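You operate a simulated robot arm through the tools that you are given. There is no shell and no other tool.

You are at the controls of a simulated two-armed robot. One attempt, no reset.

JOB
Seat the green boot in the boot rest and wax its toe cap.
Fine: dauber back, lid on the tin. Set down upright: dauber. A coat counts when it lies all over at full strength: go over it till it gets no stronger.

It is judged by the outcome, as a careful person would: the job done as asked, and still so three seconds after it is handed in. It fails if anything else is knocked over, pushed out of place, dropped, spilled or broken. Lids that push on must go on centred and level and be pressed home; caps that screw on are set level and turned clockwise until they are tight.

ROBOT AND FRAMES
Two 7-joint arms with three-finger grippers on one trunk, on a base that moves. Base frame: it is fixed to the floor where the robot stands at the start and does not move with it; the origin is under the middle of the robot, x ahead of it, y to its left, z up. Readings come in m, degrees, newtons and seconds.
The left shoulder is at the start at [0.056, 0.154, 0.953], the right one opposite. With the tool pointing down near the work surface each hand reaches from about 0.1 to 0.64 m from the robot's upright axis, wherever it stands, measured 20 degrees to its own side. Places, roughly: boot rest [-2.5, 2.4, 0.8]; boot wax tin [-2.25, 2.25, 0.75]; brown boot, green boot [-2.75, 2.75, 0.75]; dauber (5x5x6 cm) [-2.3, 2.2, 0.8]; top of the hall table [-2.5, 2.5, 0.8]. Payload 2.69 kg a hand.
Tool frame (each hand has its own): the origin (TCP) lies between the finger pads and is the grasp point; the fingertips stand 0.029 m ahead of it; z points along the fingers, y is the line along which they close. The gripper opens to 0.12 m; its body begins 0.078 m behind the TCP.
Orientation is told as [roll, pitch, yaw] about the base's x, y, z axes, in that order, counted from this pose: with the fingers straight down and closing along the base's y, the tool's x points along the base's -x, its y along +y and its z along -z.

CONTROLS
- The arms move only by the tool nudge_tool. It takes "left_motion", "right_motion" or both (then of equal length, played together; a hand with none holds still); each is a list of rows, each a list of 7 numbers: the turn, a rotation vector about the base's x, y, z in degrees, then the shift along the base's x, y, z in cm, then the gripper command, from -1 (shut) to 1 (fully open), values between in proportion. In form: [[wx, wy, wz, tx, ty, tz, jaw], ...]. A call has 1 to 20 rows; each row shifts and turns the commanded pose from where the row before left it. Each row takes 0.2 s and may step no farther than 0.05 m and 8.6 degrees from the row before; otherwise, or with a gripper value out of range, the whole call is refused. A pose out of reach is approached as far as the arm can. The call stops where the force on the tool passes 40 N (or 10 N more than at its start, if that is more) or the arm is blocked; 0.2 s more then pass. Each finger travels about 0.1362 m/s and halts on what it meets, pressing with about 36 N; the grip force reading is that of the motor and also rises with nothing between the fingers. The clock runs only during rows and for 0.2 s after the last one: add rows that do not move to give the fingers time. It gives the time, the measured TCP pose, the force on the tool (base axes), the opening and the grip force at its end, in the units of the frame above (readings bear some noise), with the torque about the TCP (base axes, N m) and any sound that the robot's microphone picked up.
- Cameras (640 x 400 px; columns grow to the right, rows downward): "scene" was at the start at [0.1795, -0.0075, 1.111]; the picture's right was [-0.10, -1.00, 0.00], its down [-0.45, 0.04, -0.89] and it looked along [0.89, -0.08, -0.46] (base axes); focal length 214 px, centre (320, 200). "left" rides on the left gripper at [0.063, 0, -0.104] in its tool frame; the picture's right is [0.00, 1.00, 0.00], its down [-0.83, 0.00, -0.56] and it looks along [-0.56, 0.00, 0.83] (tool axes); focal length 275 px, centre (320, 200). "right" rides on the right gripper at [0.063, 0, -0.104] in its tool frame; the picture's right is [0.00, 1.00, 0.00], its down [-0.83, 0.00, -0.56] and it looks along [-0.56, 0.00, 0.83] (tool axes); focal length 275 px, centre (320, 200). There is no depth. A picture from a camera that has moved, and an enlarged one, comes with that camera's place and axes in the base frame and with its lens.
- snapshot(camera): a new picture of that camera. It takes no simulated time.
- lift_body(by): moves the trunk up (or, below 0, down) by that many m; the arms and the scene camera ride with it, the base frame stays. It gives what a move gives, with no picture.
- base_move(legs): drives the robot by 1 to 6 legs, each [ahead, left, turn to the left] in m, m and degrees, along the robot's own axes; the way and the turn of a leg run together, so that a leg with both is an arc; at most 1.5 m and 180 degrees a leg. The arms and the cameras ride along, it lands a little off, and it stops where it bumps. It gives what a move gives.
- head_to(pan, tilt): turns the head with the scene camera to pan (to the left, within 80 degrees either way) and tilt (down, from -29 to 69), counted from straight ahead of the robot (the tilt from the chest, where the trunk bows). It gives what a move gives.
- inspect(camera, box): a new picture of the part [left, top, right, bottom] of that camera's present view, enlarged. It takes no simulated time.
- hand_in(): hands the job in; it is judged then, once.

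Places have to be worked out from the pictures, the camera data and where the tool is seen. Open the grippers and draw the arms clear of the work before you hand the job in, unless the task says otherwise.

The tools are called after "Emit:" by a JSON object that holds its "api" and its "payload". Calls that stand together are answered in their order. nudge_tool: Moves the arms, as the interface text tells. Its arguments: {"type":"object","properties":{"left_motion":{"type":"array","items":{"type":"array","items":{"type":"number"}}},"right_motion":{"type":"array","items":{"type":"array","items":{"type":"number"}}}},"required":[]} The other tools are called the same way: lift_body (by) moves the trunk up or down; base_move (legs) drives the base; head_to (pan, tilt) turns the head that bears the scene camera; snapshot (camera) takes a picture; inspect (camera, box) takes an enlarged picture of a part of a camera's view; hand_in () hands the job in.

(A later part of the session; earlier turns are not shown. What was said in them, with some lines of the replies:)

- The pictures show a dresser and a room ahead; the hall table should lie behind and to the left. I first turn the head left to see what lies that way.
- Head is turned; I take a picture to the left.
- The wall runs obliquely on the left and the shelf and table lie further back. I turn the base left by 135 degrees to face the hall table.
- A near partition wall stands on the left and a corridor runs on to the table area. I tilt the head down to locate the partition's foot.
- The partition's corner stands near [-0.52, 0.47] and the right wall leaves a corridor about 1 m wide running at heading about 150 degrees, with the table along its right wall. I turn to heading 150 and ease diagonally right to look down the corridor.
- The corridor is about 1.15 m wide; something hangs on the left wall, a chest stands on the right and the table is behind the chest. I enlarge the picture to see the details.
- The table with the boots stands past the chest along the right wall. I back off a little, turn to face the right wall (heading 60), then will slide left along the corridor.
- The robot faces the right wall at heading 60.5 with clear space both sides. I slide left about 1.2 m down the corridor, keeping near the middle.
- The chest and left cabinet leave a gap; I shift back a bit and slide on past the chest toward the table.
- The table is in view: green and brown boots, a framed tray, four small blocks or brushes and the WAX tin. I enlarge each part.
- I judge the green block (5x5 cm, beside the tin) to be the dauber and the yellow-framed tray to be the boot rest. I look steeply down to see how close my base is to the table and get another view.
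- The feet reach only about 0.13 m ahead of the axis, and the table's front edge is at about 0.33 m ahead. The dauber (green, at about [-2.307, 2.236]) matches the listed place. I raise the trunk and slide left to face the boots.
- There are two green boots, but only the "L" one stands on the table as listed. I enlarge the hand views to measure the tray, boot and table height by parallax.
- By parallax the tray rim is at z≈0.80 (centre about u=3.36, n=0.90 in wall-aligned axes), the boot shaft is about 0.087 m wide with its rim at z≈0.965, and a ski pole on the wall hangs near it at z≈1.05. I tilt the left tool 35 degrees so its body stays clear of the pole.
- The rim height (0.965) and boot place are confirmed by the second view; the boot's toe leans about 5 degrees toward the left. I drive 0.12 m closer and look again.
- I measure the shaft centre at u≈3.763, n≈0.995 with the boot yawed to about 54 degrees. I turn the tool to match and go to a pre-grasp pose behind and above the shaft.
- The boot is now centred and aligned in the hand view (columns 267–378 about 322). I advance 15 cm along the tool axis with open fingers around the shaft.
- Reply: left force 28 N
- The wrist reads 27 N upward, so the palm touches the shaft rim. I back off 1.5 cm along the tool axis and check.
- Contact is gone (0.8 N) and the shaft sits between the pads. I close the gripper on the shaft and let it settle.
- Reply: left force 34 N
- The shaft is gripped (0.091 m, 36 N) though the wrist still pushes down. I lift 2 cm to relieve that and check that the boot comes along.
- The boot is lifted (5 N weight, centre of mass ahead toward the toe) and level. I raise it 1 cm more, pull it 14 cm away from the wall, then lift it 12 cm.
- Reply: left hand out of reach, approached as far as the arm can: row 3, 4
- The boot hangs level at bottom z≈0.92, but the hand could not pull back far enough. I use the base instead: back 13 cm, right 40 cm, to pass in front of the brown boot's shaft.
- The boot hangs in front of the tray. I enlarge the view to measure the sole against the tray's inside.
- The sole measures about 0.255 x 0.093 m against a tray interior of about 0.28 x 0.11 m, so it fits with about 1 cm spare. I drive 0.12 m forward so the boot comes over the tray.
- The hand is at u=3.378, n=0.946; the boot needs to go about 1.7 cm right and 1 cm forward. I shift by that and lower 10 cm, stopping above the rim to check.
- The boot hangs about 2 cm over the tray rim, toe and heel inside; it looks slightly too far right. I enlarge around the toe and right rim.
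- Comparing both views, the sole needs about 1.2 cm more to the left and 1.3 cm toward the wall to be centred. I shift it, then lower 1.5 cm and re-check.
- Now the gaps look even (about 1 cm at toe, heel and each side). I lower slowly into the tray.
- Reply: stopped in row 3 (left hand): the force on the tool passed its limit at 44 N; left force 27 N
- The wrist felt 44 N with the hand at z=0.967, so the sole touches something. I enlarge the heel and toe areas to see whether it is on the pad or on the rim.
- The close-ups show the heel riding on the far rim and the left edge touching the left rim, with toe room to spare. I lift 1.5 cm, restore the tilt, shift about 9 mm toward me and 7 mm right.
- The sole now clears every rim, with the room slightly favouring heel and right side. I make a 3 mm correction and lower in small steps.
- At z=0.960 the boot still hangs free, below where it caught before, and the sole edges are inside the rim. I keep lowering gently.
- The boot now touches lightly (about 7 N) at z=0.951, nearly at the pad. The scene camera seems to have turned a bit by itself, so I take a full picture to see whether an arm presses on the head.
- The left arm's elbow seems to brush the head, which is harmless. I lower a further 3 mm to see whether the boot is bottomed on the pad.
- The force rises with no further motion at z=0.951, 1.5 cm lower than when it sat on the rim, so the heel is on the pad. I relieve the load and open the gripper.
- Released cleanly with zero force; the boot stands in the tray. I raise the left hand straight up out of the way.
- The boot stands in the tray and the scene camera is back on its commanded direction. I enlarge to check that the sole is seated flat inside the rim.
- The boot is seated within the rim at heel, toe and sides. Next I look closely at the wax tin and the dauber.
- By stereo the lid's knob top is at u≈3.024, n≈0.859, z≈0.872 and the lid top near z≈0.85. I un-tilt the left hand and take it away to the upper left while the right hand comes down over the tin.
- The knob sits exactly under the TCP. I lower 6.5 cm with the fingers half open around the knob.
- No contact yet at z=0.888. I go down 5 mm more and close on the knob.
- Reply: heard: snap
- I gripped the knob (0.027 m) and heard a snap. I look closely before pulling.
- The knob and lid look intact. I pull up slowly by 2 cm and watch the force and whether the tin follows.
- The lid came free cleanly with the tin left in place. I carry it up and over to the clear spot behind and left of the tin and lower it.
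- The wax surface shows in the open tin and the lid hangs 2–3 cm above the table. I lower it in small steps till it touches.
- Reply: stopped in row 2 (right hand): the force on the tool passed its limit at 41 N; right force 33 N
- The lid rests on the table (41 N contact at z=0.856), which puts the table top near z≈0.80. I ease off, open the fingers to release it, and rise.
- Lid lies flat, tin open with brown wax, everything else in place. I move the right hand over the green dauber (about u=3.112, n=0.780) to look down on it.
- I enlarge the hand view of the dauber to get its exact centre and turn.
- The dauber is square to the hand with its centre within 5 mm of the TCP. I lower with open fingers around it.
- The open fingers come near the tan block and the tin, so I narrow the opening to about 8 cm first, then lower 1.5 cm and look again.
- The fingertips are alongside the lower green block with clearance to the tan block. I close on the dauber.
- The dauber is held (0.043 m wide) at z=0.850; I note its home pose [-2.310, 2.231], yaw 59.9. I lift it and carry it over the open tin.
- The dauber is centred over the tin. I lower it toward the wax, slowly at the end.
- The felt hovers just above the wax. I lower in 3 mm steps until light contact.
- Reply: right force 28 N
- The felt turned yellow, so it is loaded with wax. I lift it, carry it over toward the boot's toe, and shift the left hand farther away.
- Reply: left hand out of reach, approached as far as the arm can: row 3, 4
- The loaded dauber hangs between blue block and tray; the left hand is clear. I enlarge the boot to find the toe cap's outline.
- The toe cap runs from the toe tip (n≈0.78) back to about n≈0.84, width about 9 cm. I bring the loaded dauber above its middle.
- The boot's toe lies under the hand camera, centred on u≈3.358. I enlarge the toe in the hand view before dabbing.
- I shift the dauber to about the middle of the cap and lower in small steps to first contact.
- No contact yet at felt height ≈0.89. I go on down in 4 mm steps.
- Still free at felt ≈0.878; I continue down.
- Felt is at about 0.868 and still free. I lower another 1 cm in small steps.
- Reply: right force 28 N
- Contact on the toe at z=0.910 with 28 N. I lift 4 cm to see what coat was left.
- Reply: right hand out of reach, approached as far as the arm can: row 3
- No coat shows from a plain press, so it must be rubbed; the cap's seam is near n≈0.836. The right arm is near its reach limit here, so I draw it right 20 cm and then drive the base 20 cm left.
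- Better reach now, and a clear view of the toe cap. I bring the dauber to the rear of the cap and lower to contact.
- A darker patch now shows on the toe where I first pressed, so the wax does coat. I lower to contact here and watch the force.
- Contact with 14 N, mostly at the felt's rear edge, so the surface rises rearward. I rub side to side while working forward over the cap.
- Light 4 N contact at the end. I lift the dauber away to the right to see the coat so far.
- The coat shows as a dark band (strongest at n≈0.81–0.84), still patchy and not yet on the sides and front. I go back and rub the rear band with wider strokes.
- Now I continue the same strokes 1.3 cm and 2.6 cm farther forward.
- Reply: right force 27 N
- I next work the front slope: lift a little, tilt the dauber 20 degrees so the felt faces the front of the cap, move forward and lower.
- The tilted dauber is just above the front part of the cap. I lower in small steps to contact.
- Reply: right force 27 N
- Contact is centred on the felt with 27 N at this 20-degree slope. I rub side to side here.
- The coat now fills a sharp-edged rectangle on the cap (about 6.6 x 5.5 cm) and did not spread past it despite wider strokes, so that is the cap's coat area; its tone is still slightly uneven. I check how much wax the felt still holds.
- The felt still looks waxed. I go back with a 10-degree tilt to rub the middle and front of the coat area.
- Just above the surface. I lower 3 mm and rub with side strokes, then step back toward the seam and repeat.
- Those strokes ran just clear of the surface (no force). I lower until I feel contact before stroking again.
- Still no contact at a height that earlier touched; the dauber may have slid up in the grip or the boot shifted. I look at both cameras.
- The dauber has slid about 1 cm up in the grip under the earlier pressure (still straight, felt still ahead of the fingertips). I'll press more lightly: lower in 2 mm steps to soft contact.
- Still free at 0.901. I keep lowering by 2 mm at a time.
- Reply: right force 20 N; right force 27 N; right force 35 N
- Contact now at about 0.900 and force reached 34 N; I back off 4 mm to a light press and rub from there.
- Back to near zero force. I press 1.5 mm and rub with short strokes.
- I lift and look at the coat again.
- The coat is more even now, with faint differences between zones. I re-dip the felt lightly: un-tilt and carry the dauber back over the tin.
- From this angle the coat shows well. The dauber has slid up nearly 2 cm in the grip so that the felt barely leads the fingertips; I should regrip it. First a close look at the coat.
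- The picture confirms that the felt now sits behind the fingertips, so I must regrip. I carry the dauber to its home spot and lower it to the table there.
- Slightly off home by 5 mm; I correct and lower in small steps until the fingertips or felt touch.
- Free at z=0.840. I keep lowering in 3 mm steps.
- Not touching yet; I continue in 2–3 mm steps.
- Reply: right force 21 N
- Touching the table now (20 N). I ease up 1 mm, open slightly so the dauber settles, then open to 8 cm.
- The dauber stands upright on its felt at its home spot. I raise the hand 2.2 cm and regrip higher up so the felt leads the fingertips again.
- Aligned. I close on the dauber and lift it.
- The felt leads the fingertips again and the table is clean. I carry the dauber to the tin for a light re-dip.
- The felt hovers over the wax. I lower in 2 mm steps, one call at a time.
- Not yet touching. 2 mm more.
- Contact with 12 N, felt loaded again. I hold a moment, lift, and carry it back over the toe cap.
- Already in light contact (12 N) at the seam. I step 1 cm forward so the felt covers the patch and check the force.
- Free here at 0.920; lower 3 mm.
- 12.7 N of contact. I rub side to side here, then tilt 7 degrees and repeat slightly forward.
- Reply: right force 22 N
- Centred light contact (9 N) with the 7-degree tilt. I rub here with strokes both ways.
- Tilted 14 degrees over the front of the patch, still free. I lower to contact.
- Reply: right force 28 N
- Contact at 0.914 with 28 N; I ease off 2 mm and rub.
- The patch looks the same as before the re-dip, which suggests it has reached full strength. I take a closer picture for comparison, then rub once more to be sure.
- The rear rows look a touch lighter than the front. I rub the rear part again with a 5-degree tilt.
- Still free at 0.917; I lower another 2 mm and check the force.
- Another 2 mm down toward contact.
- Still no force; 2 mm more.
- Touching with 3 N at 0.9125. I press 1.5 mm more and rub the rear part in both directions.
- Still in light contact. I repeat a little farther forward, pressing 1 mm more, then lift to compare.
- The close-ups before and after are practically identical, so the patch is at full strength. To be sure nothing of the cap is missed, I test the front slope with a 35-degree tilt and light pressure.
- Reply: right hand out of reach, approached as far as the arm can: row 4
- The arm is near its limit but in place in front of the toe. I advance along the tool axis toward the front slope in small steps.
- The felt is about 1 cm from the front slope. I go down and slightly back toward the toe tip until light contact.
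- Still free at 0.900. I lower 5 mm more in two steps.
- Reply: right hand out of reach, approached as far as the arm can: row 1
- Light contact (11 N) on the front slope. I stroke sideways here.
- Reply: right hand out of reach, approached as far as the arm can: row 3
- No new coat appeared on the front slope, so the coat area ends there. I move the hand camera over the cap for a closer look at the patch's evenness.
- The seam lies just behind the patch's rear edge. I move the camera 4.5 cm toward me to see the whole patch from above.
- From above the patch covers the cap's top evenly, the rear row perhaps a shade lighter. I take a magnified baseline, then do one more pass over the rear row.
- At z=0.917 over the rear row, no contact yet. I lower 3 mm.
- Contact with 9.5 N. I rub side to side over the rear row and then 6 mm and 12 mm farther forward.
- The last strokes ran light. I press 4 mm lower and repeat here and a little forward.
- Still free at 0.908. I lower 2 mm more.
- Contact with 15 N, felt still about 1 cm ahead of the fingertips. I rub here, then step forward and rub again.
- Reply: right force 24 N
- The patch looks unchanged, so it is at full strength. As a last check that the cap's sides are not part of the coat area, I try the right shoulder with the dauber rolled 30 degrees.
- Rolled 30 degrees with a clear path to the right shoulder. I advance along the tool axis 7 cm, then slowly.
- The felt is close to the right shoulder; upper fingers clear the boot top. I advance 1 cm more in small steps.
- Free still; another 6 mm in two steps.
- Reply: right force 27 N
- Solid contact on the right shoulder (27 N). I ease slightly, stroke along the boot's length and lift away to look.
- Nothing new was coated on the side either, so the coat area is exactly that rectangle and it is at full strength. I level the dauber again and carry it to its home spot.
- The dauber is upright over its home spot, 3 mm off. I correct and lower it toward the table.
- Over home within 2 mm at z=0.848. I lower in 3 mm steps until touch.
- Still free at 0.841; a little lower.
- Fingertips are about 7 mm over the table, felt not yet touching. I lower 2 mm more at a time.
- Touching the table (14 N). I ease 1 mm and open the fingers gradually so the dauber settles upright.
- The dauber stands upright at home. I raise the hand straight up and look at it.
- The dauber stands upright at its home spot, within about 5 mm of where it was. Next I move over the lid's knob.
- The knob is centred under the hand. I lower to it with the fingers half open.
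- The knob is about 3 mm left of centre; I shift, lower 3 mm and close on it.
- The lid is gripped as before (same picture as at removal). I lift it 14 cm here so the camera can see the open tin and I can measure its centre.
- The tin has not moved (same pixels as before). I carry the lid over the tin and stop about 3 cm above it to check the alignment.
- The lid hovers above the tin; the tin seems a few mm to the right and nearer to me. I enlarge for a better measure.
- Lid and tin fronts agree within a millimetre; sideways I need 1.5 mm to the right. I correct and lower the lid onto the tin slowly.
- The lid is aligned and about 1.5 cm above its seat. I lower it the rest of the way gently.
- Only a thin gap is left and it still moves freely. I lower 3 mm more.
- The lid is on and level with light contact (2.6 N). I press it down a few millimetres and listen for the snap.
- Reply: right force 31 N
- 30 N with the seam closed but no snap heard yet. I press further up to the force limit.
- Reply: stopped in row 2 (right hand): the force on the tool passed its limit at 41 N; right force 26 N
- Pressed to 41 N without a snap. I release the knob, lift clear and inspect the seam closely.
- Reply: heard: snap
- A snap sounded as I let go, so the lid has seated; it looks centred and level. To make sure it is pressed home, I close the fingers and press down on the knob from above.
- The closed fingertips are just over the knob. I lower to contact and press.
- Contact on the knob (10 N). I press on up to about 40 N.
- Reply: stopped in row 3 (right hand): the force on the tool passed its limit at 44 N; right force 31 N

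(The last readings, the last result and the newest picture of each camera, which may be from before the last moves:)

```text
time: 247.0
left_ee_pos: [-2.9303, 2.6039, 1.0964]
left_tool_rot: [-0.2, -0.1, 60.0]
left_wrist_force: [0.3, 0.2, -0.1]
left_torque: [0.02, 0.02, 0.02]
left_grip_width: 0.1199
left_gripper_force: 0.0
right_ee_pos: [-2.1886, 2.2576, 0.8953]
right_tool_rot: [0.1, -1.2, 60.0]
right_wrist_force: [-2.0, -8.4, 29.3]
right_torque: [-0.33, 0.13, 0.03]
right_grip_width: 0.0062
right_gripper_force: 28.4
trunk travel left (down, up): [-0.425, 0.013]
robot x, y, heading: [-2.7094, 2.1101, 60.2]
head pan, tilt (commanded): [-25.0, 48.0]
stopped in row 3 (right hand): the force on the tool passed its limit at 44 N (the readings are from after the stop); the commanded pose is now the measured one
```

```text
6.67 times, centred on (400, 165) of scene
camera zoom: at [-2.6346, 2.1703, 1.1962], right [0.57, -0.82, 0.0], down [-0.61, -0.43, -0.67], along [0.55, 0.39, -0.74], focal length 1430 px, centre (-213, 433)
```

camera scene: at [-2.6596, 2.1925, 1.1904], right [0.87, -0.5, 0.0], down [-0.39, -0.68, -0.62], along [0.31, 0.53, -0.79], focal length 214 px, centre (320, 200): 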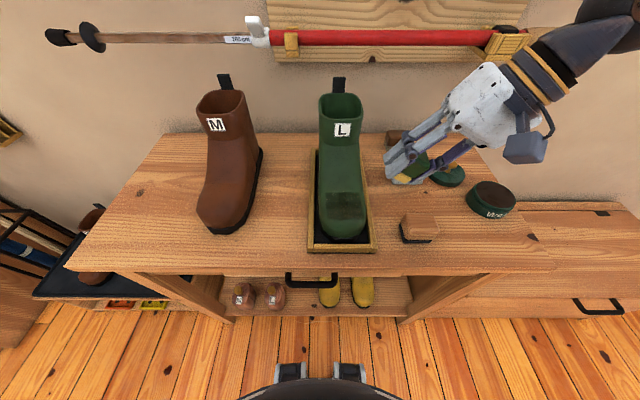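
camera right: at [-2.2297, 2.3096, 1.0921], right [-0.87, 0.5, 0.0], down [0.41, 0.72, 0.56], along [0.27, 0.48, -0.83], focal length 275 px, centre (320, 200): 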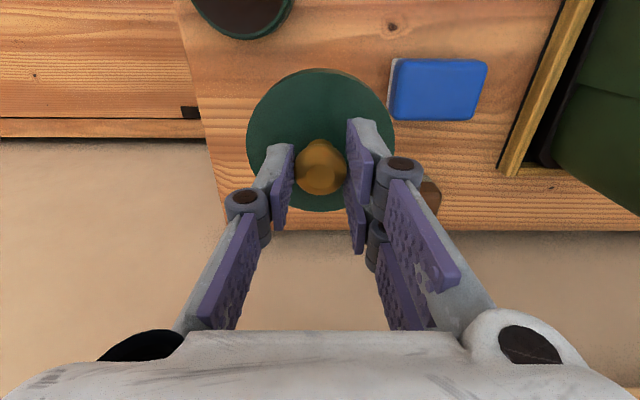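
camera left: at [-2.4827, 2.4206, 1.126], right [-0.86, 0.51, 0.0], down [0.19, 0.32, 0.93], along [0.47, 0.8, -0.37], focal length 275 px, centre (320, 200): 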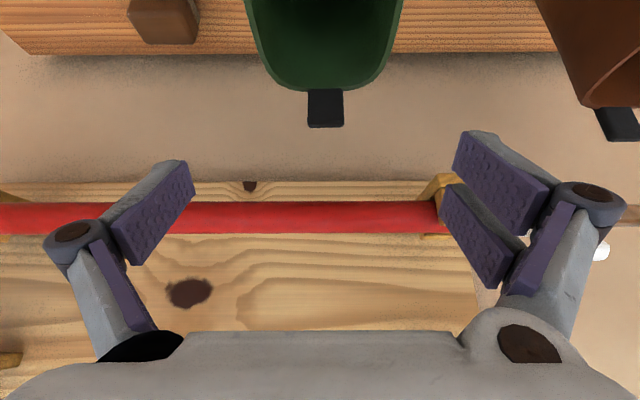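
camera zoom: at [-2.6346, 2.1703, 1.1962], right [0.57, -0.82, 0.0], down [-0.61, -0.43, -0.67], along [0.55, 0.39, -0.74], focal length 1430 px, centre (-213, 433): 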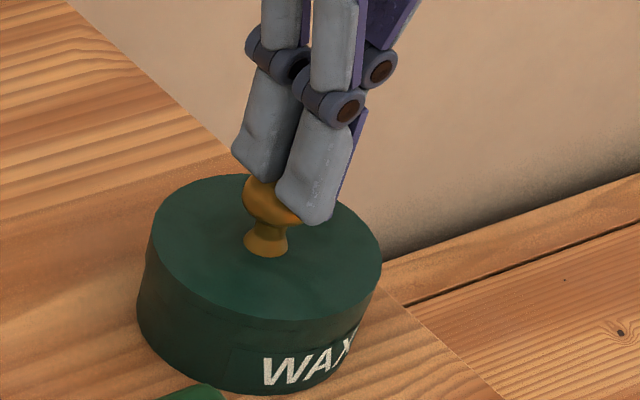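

Pressed to 44 N with no further travel; the lid is home. I lift straight off and check that it stays on.

Emit:
{"api": "nudge_tool", "payload": {"right_motion": [[0, 0, 0, 0, 0, 0.5, -1], [0, 0, 0, 0, 0, 1, -1], [0, 0, 0, 0, 0, 3, -1], [0, 0, 0, 0, 0, 4, -1], [0, 0, 0, 0, 0, 0, -0.5]]}}

Emit:
{"api": "inspect", "payload": {"camera": "scene", "box": [375, 135, 425, 195]}}

Emit:
{"api": "snapshot", "payload": {"camera": "right"}}

```text
time: 248.2
left_ee_pos: [-2.9276, 2.6049, 1.0957]
left_tool_rot: [-0.1, 0.1, 60.0]
left_wrist_force: [0.2, 0.0, -0.5]
left_torque: [0.01, -0.01, 0.0]
left_grip_width: 0.1198
left_gripper_force: 0.0
right_ee_pos: [-2.1852, 2.2601, 0.978]
right_tool_rot: [0.1, -0.9, 60.0]
right_wrist_force: [0.8, -0.3, -0.4]
right_torque: [0.02, -0.01, -0.03]
right_grip_width: 0.0301
right_gripper_force: 0.1
trunk travel left (down, up): [-0.425, 0.013]
robot x, y, heading: [-2.7059, 2.1094, 60.4]
head pan, tilt (commanded): [-25.0, 48.0]
```

```text
6.67 times, centred on (400, 165) of scene
camera zoom: at [-2.632, 2.1724, 1.1957], right [0.58, -0.82, 0.0], down [-0.61, -0.43, -0.67], along [0.55, 0.38, -0.74], focal length 1430 px, centre (-213, 433)
```

zoom: 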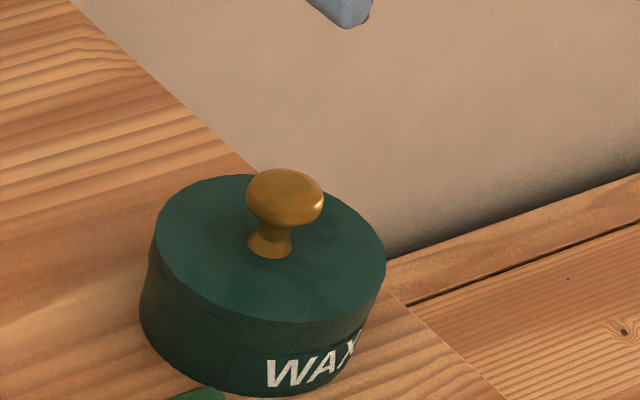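

```text
taken
camera right: at [-2.2182, 2.2033, 1.083], right [-0.87, 0.5, 0.0], down [0.41, 0.71, 0.57], along [0.28, 0.49, -0.82], focal length 275 px, centre (320, 200)
```

right: 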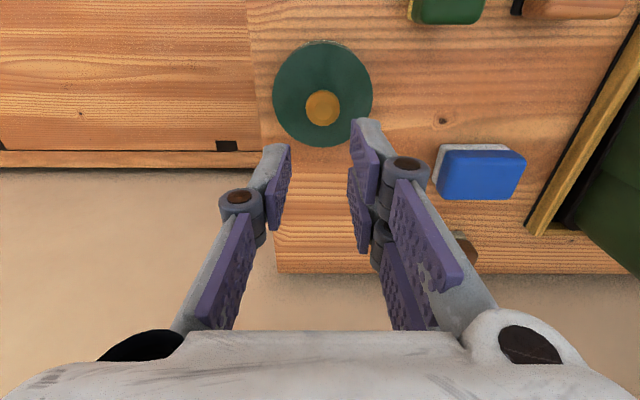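

Lid is on, level and centred. I open both grippers, raise the right hand and take a full picture of the table.

Emit:
{"api": "nudge_tool", "payload": {"right_motion": [[0, 0, 0, 0, 0, 3, 0], [0, 0, 0, -1.5, -2.6, 3, 1], [0, 0, 0, -1.5, -2.6, 2, 1], [0, 0, 0, -1.5, -2.6, 0, 1], [0, 0, 0, 0, 0, 0, 1]]}}

Emit:
{"api": "base_move", "payload": {"legs": [[-0.25, 0, 0]]}}

Emit:
{"api": "head_to", "payload": {"pan": 0, "tilt": 35}}

Emit:
{"api": "snapshot", "payload": {"camera": "scene"}}

```text
time: 249.4
left_ee_pos: [-2.9278, 2.6061, 1.0961]
left_tool_rot: [-0.1, 0.2, 60.1]
left_wrist_force: [-0.1, 0.9, -0.2]
left_torque: [-0.01, 0.03, 0.0]
left_grip_width: 0.1202
left_gripper_force: 0.0
right_ee_pos: [-2.233, 2.1826, 1.0526]
right_tool_rot: [0.1, -0.8, 60.0]
right_wrist_force: [-0.2, 0.4, 0.6]
right_torque: [-0.01, 0.01, 0.02]
right_grip_width: 0.1202
right_gripper_force: 0.1
trunk travel left (down, up): [-0.425, 0.013]
robot x, y, heading: [-2.7071, 2.1115, 60.2]
head pan, tilt (commanded): [-25.0, 48.0]
```

```text
time: 251.2
left_ee_pos: [-3.0528, 2.3888, 1.0969]
left_tool_rot: [0.0, 0.2, 60.1]
left_wrist_force: [0.4, 0.4, 0.3]
left_torque: [-0.04, 0.0, 0.03]
left_grip_width: 0.1198
left_gripper_force: 0.1
right_ee_pos: [-2.3569, 1.966, 1.0524]
right_tool_rot: [0.0, -0.8, 60.2]
right_wrist_force: [-0.8, -0.1, 0.1]
right_torque: [0.03, -0.03, -0.02]
right_grip_width: 0.1202
right_gripper_force: 0.2
trunk travel left (down, up): [-0.425, 0.013]
robot x, y, heading: [-2.835, 1.8949, 60.2]
head pan, tilt (commanded): [-25.0, 48.0]
```

```text
time: 252.1
left_ee_pos: [-3.0532, 2.3882, 1.0959]
left_tool_rot: [-0.1, 0.1, 60.1]
left_wrist_force: [0.8, 0.7, 0.1]
left_torque: [-0.01, -0.02, 0.0]
left_grip_width: 0.1197
left_gripper_force: 0.1
right_ee_pos: [-2.3561, 1.9656, 1.053]
right_tool_rot: [0.2, -0.8, 60.1]
right_wrist_force: [-0.5, 0.7, -0.6]
right_torque: [-0.01, 0.01, 0.0]
right_grip_width: 0.1199
right_gripper_force: 0.0
trunk travel left (down, up): [-0.425, 0.013]
robot x, y, heading: [-2.8314, 1.8943, 60.0]
head pan, tilt (commanded): [0.0, 35.0]
```

```text
taken
camera scene: at [-2.7772, 1.9866, 1.2148], right [0.87, -0.5, 0.0], down [-0.29, -0.5, -0.82], along [0.41, 0.71, -0.57], focal length 214 px, centre (320, 200)
```

scene: 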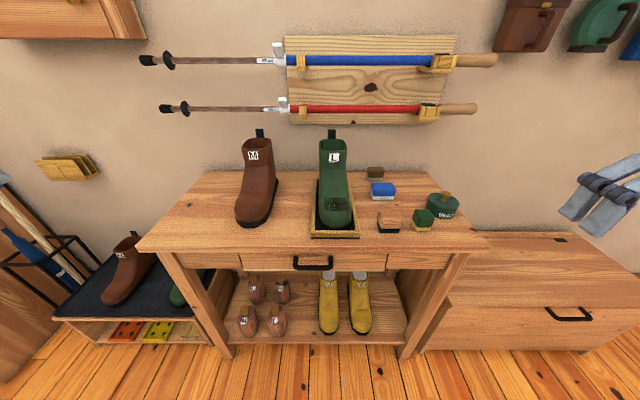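

Everything looks in place from here. I enlarge the work area for a final check of boot, coat, dauber and tin.

Emit:
{"api": "inspect", "payload": {"camera": "scene", "box": [290, 120, 390, 250]}}

Emit:
{"api": "inspect", "payload": {"camera": "scene", "box": [350, 150, 480, 250]}}

Emit:
{"api": "inspect", "payload": {"camera": "scene", "box": [305, 185, 370, 245]}}

```text
3.08 times, centred on (340, 185) of scene
camera zoom: at [-2.7772, 1.9866, 1.2148], right [0.87, -0.5, 0.0], down [-0.29, -0.5, -0.82], along [0.41, 0.71, -0.57], focal length 660 px, centre (258, 246)
```

zoom: 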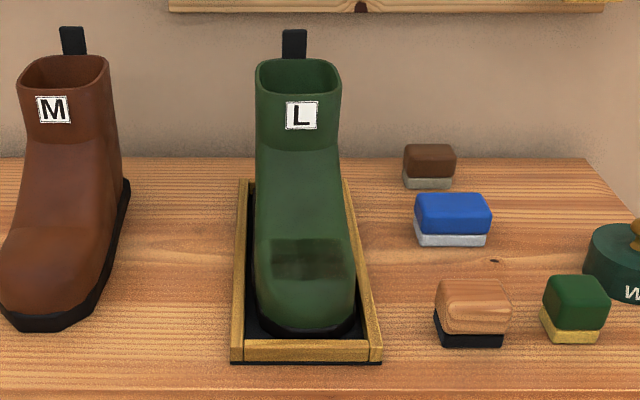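

```text
4.00 times, centred on (415, 200) of scene
camera zoom: at [-2.7772, 1.9866, 1.2148], right [0.87, -0.5, 0.0], down [-0.29, -0.5, -0.82], along [0.41, 0.71, -0.57], focal length 858 px, centre (-60, 200)
```

zoom: 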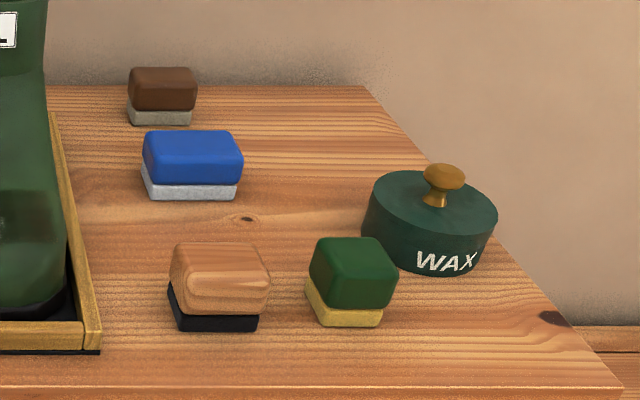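

```text
6.67 times, centred on (338, 215) of scene
camera zoom: at [-2.7772, 1.9866, 1.2148], right [0.87, -0.5, 0.0], down [-0.29, -0.5, -0.82], along [0.41, 0.71, -0.57], focal length 1430 px, centre (203, 100)
```

zoom: 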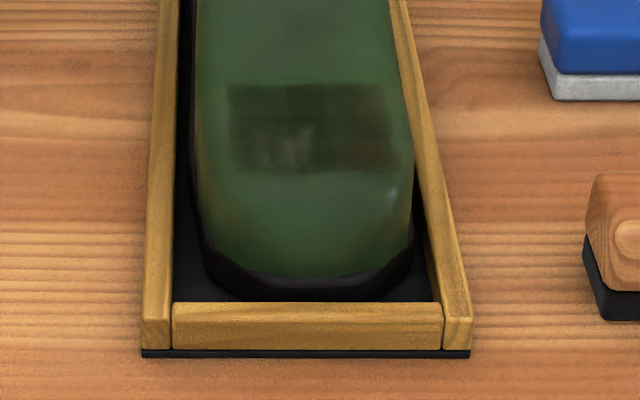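

The lighter fleck on the coat looks like a sheen from this angle. I check the heel end and the sole's level in the tray more closely.

Emit:
{"api": "inspect", "payload": {"camera": "scene", "box": [310, 165, 370, 225]}}

Emit:
{"api": "base_move", "payload": {"legs": [[0, -0.3, 0]]}}

Emit:
{"api": "head_to", "payload": {"pan": 15, "tilt": 40}}

Emit:
{"api": "snapshot", "payload": {"camera": "scene"}}

```text
6.67 times, centred on (340, 195) of scene
camera zoom: at [-2.7772, 1.9866, 1.2148], right [0.87, -0.5, 0.0], down [-0.29, -0.5, -0.82], along [0.41, 0.71, -0.57], focal length 1430 px, centre (187, 233)
```

zoom: 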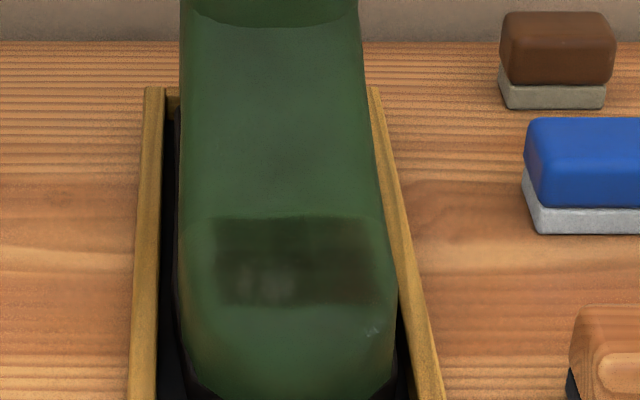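

```text
time: 254.9
left_ee_pos: [-2.8001, 2.2432, 1.0951]
left_tool_rot: [-0.1, 0.1, 60.4]
left_wrist_force: [0.8, 0.1, 0.4]
left_torque: [0.01, 0.01, -0.01]
left_grip_width: 0.1202
left_gripper_force: 0.1
right_ee_pos: [-2.1032, 1.8221, 1.0538]
right_tool_rot: [0.1, -0.9, 60.3]
right_wrist_force: [1.0, 0.1, -0.1]
right_torque: [-0.02, -0.01, 0.05]
right_grip_width: 0.1202
right_gripper_force: 0.1
trunk travel left (down, up): [-0.425, 0.013]
robot x, y, heading: [-2.5815, 1.7443, 60.3]
head pan, tilt (commanded): [0.0, 35.0]
```

```text
time: 255.7
left_ee_pos: [-2.7999, 2.244, 1.0963]
left_tool_rot: [-0.2, 0.1, 60.3]
left_wrist_force: [0.6, 0.8, -0.1]
left_torque: [0.0, 0.0, 0.02]
left_grip_width: 0.1201
left_gripper_force: 0.0
right_ee_pos: [-2.1028, 1.8234, 1.0532]
right_tool_rot: [0.1, -0.8, 60.3]
right_wrist_force: [0.6, 1.1, 0.5]
right_torque: [-0.04, -0.03, -0.04]
right_grip_width: 0.1202
right_gripper_force: 0.1
trunk travel left (down, up): [-0.425, 0.013]
robot x, y, heading: [-2.5756, 1.7458, 60.6]
head pan, tilt (commanded): [15.0, 40.0]
```

```text
taken
camera scene: at [-2.5451, 1.8473, 1.2073], right [0.97, -0.25, 0.0], down [-0.16, -0.62, -0.77], along [0.19, 0.74, -0.64], focal length 214 px, centre (320, 200)
```

scene: 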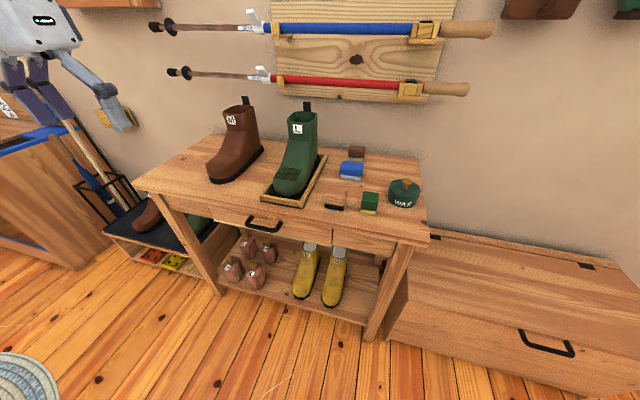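

I zoom in on the boot from this side angle.

Emit:
{"api": "inspect", "payload": {"camera": "scene", "box": [250, 90, 340, 215]}}

Emit:
{"api": "inspect", "payload": {"camera": "scene", "box": [310, 130, 430, 220]}}

Emit:
{"api": "inspect", "payload": {"camera": "scene", "box": [260, 145, 330, 210]}}

```text
3.20 times, centred on (295, 152) of scene
camera zoom: at [-2.5451, 1.8473, 1.2073], right [0.97, -0.25, 0.0], down [-0.16, -0.62, -0.77], along [0.19, 0.74, -0.64], focal length 686 px, centre (400, 352)
```

zoom: 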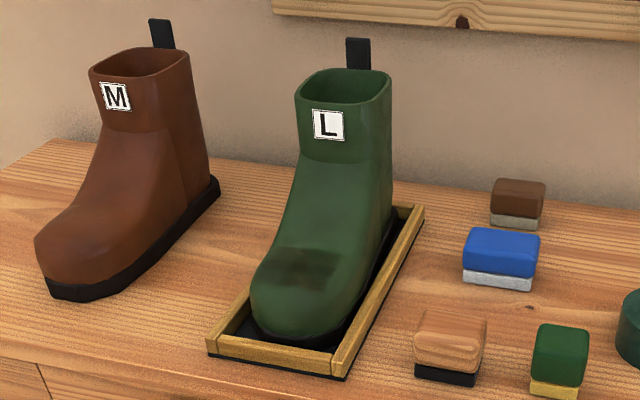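

```text
4.44 times, centred on (370, 175) of scene
camera zoom: at [-2.5451, 1.8473, 1.2073], right [0.97, -0.25, 0.0], down [-0.16, -0.62, -0.77], along [0.19, 0.74, -0.64], focal length 953 px, centre (98, 311)
```

zoom: 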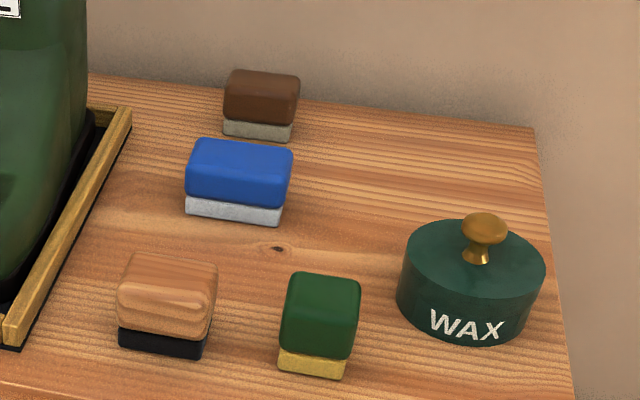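

```text
6.15 times, centred on (295, 178) of scene
camera zoom: at [-2.5451, 1.8473, 1.2073], right [0.97, -0.25, 0.0], down [-0.16, -0.62, -0.77], along [0.19, 0.74, -0.64], focal length 1320 px, centre (474, 338)
```

zoom: 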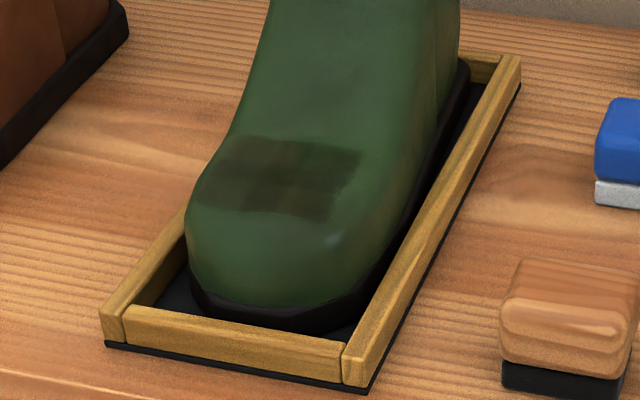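

All checks out: the green boot sits level in the tray, the toe cap's coat is even and at full strength, the dauber stands upright at home, the lid is centred and pressed home, and nothing else was disturbed. Both grippers are open and clear, so I hand the job in.

Emit:
{"api": "hand_in", "payload": {}}

```text
The job is handed in.
```

The job is handed in. The green boot is seated in the boot rest and its toe cap is waxed. The dauber stands upright within about 5 mm of where it started, and the lid is back on the wax tin.

- **Boot:** it sits level, with the sole inside the rim at heel, toe and both sides.
- **Coat:** wax only took on a rectangle of about 6.6 × 5.5 cm on top of the cap. Strokes beyond it, on the front slope and right shoulder, left nothing, so I took the rectangle to be the coat area. Close-up pictures before and after the last passes matched, so I judged it at full strength. The left side of the cap only got flat strokes.
- **Dauber:** it slid up in the grip once while rubbing, and for a few strokes the fingertips may have touched the boot. I set it down and gripped it again; I saw no mark on the boot.
- **Lid:** I heard a snap as I let go of the lid. Pressing the knob to 44 N afterwards gave no further travel, and the lid looks centred and level.

From the final pictures, nothing else on the table or around it was knocked over or moved. Both grippers are open and clear.
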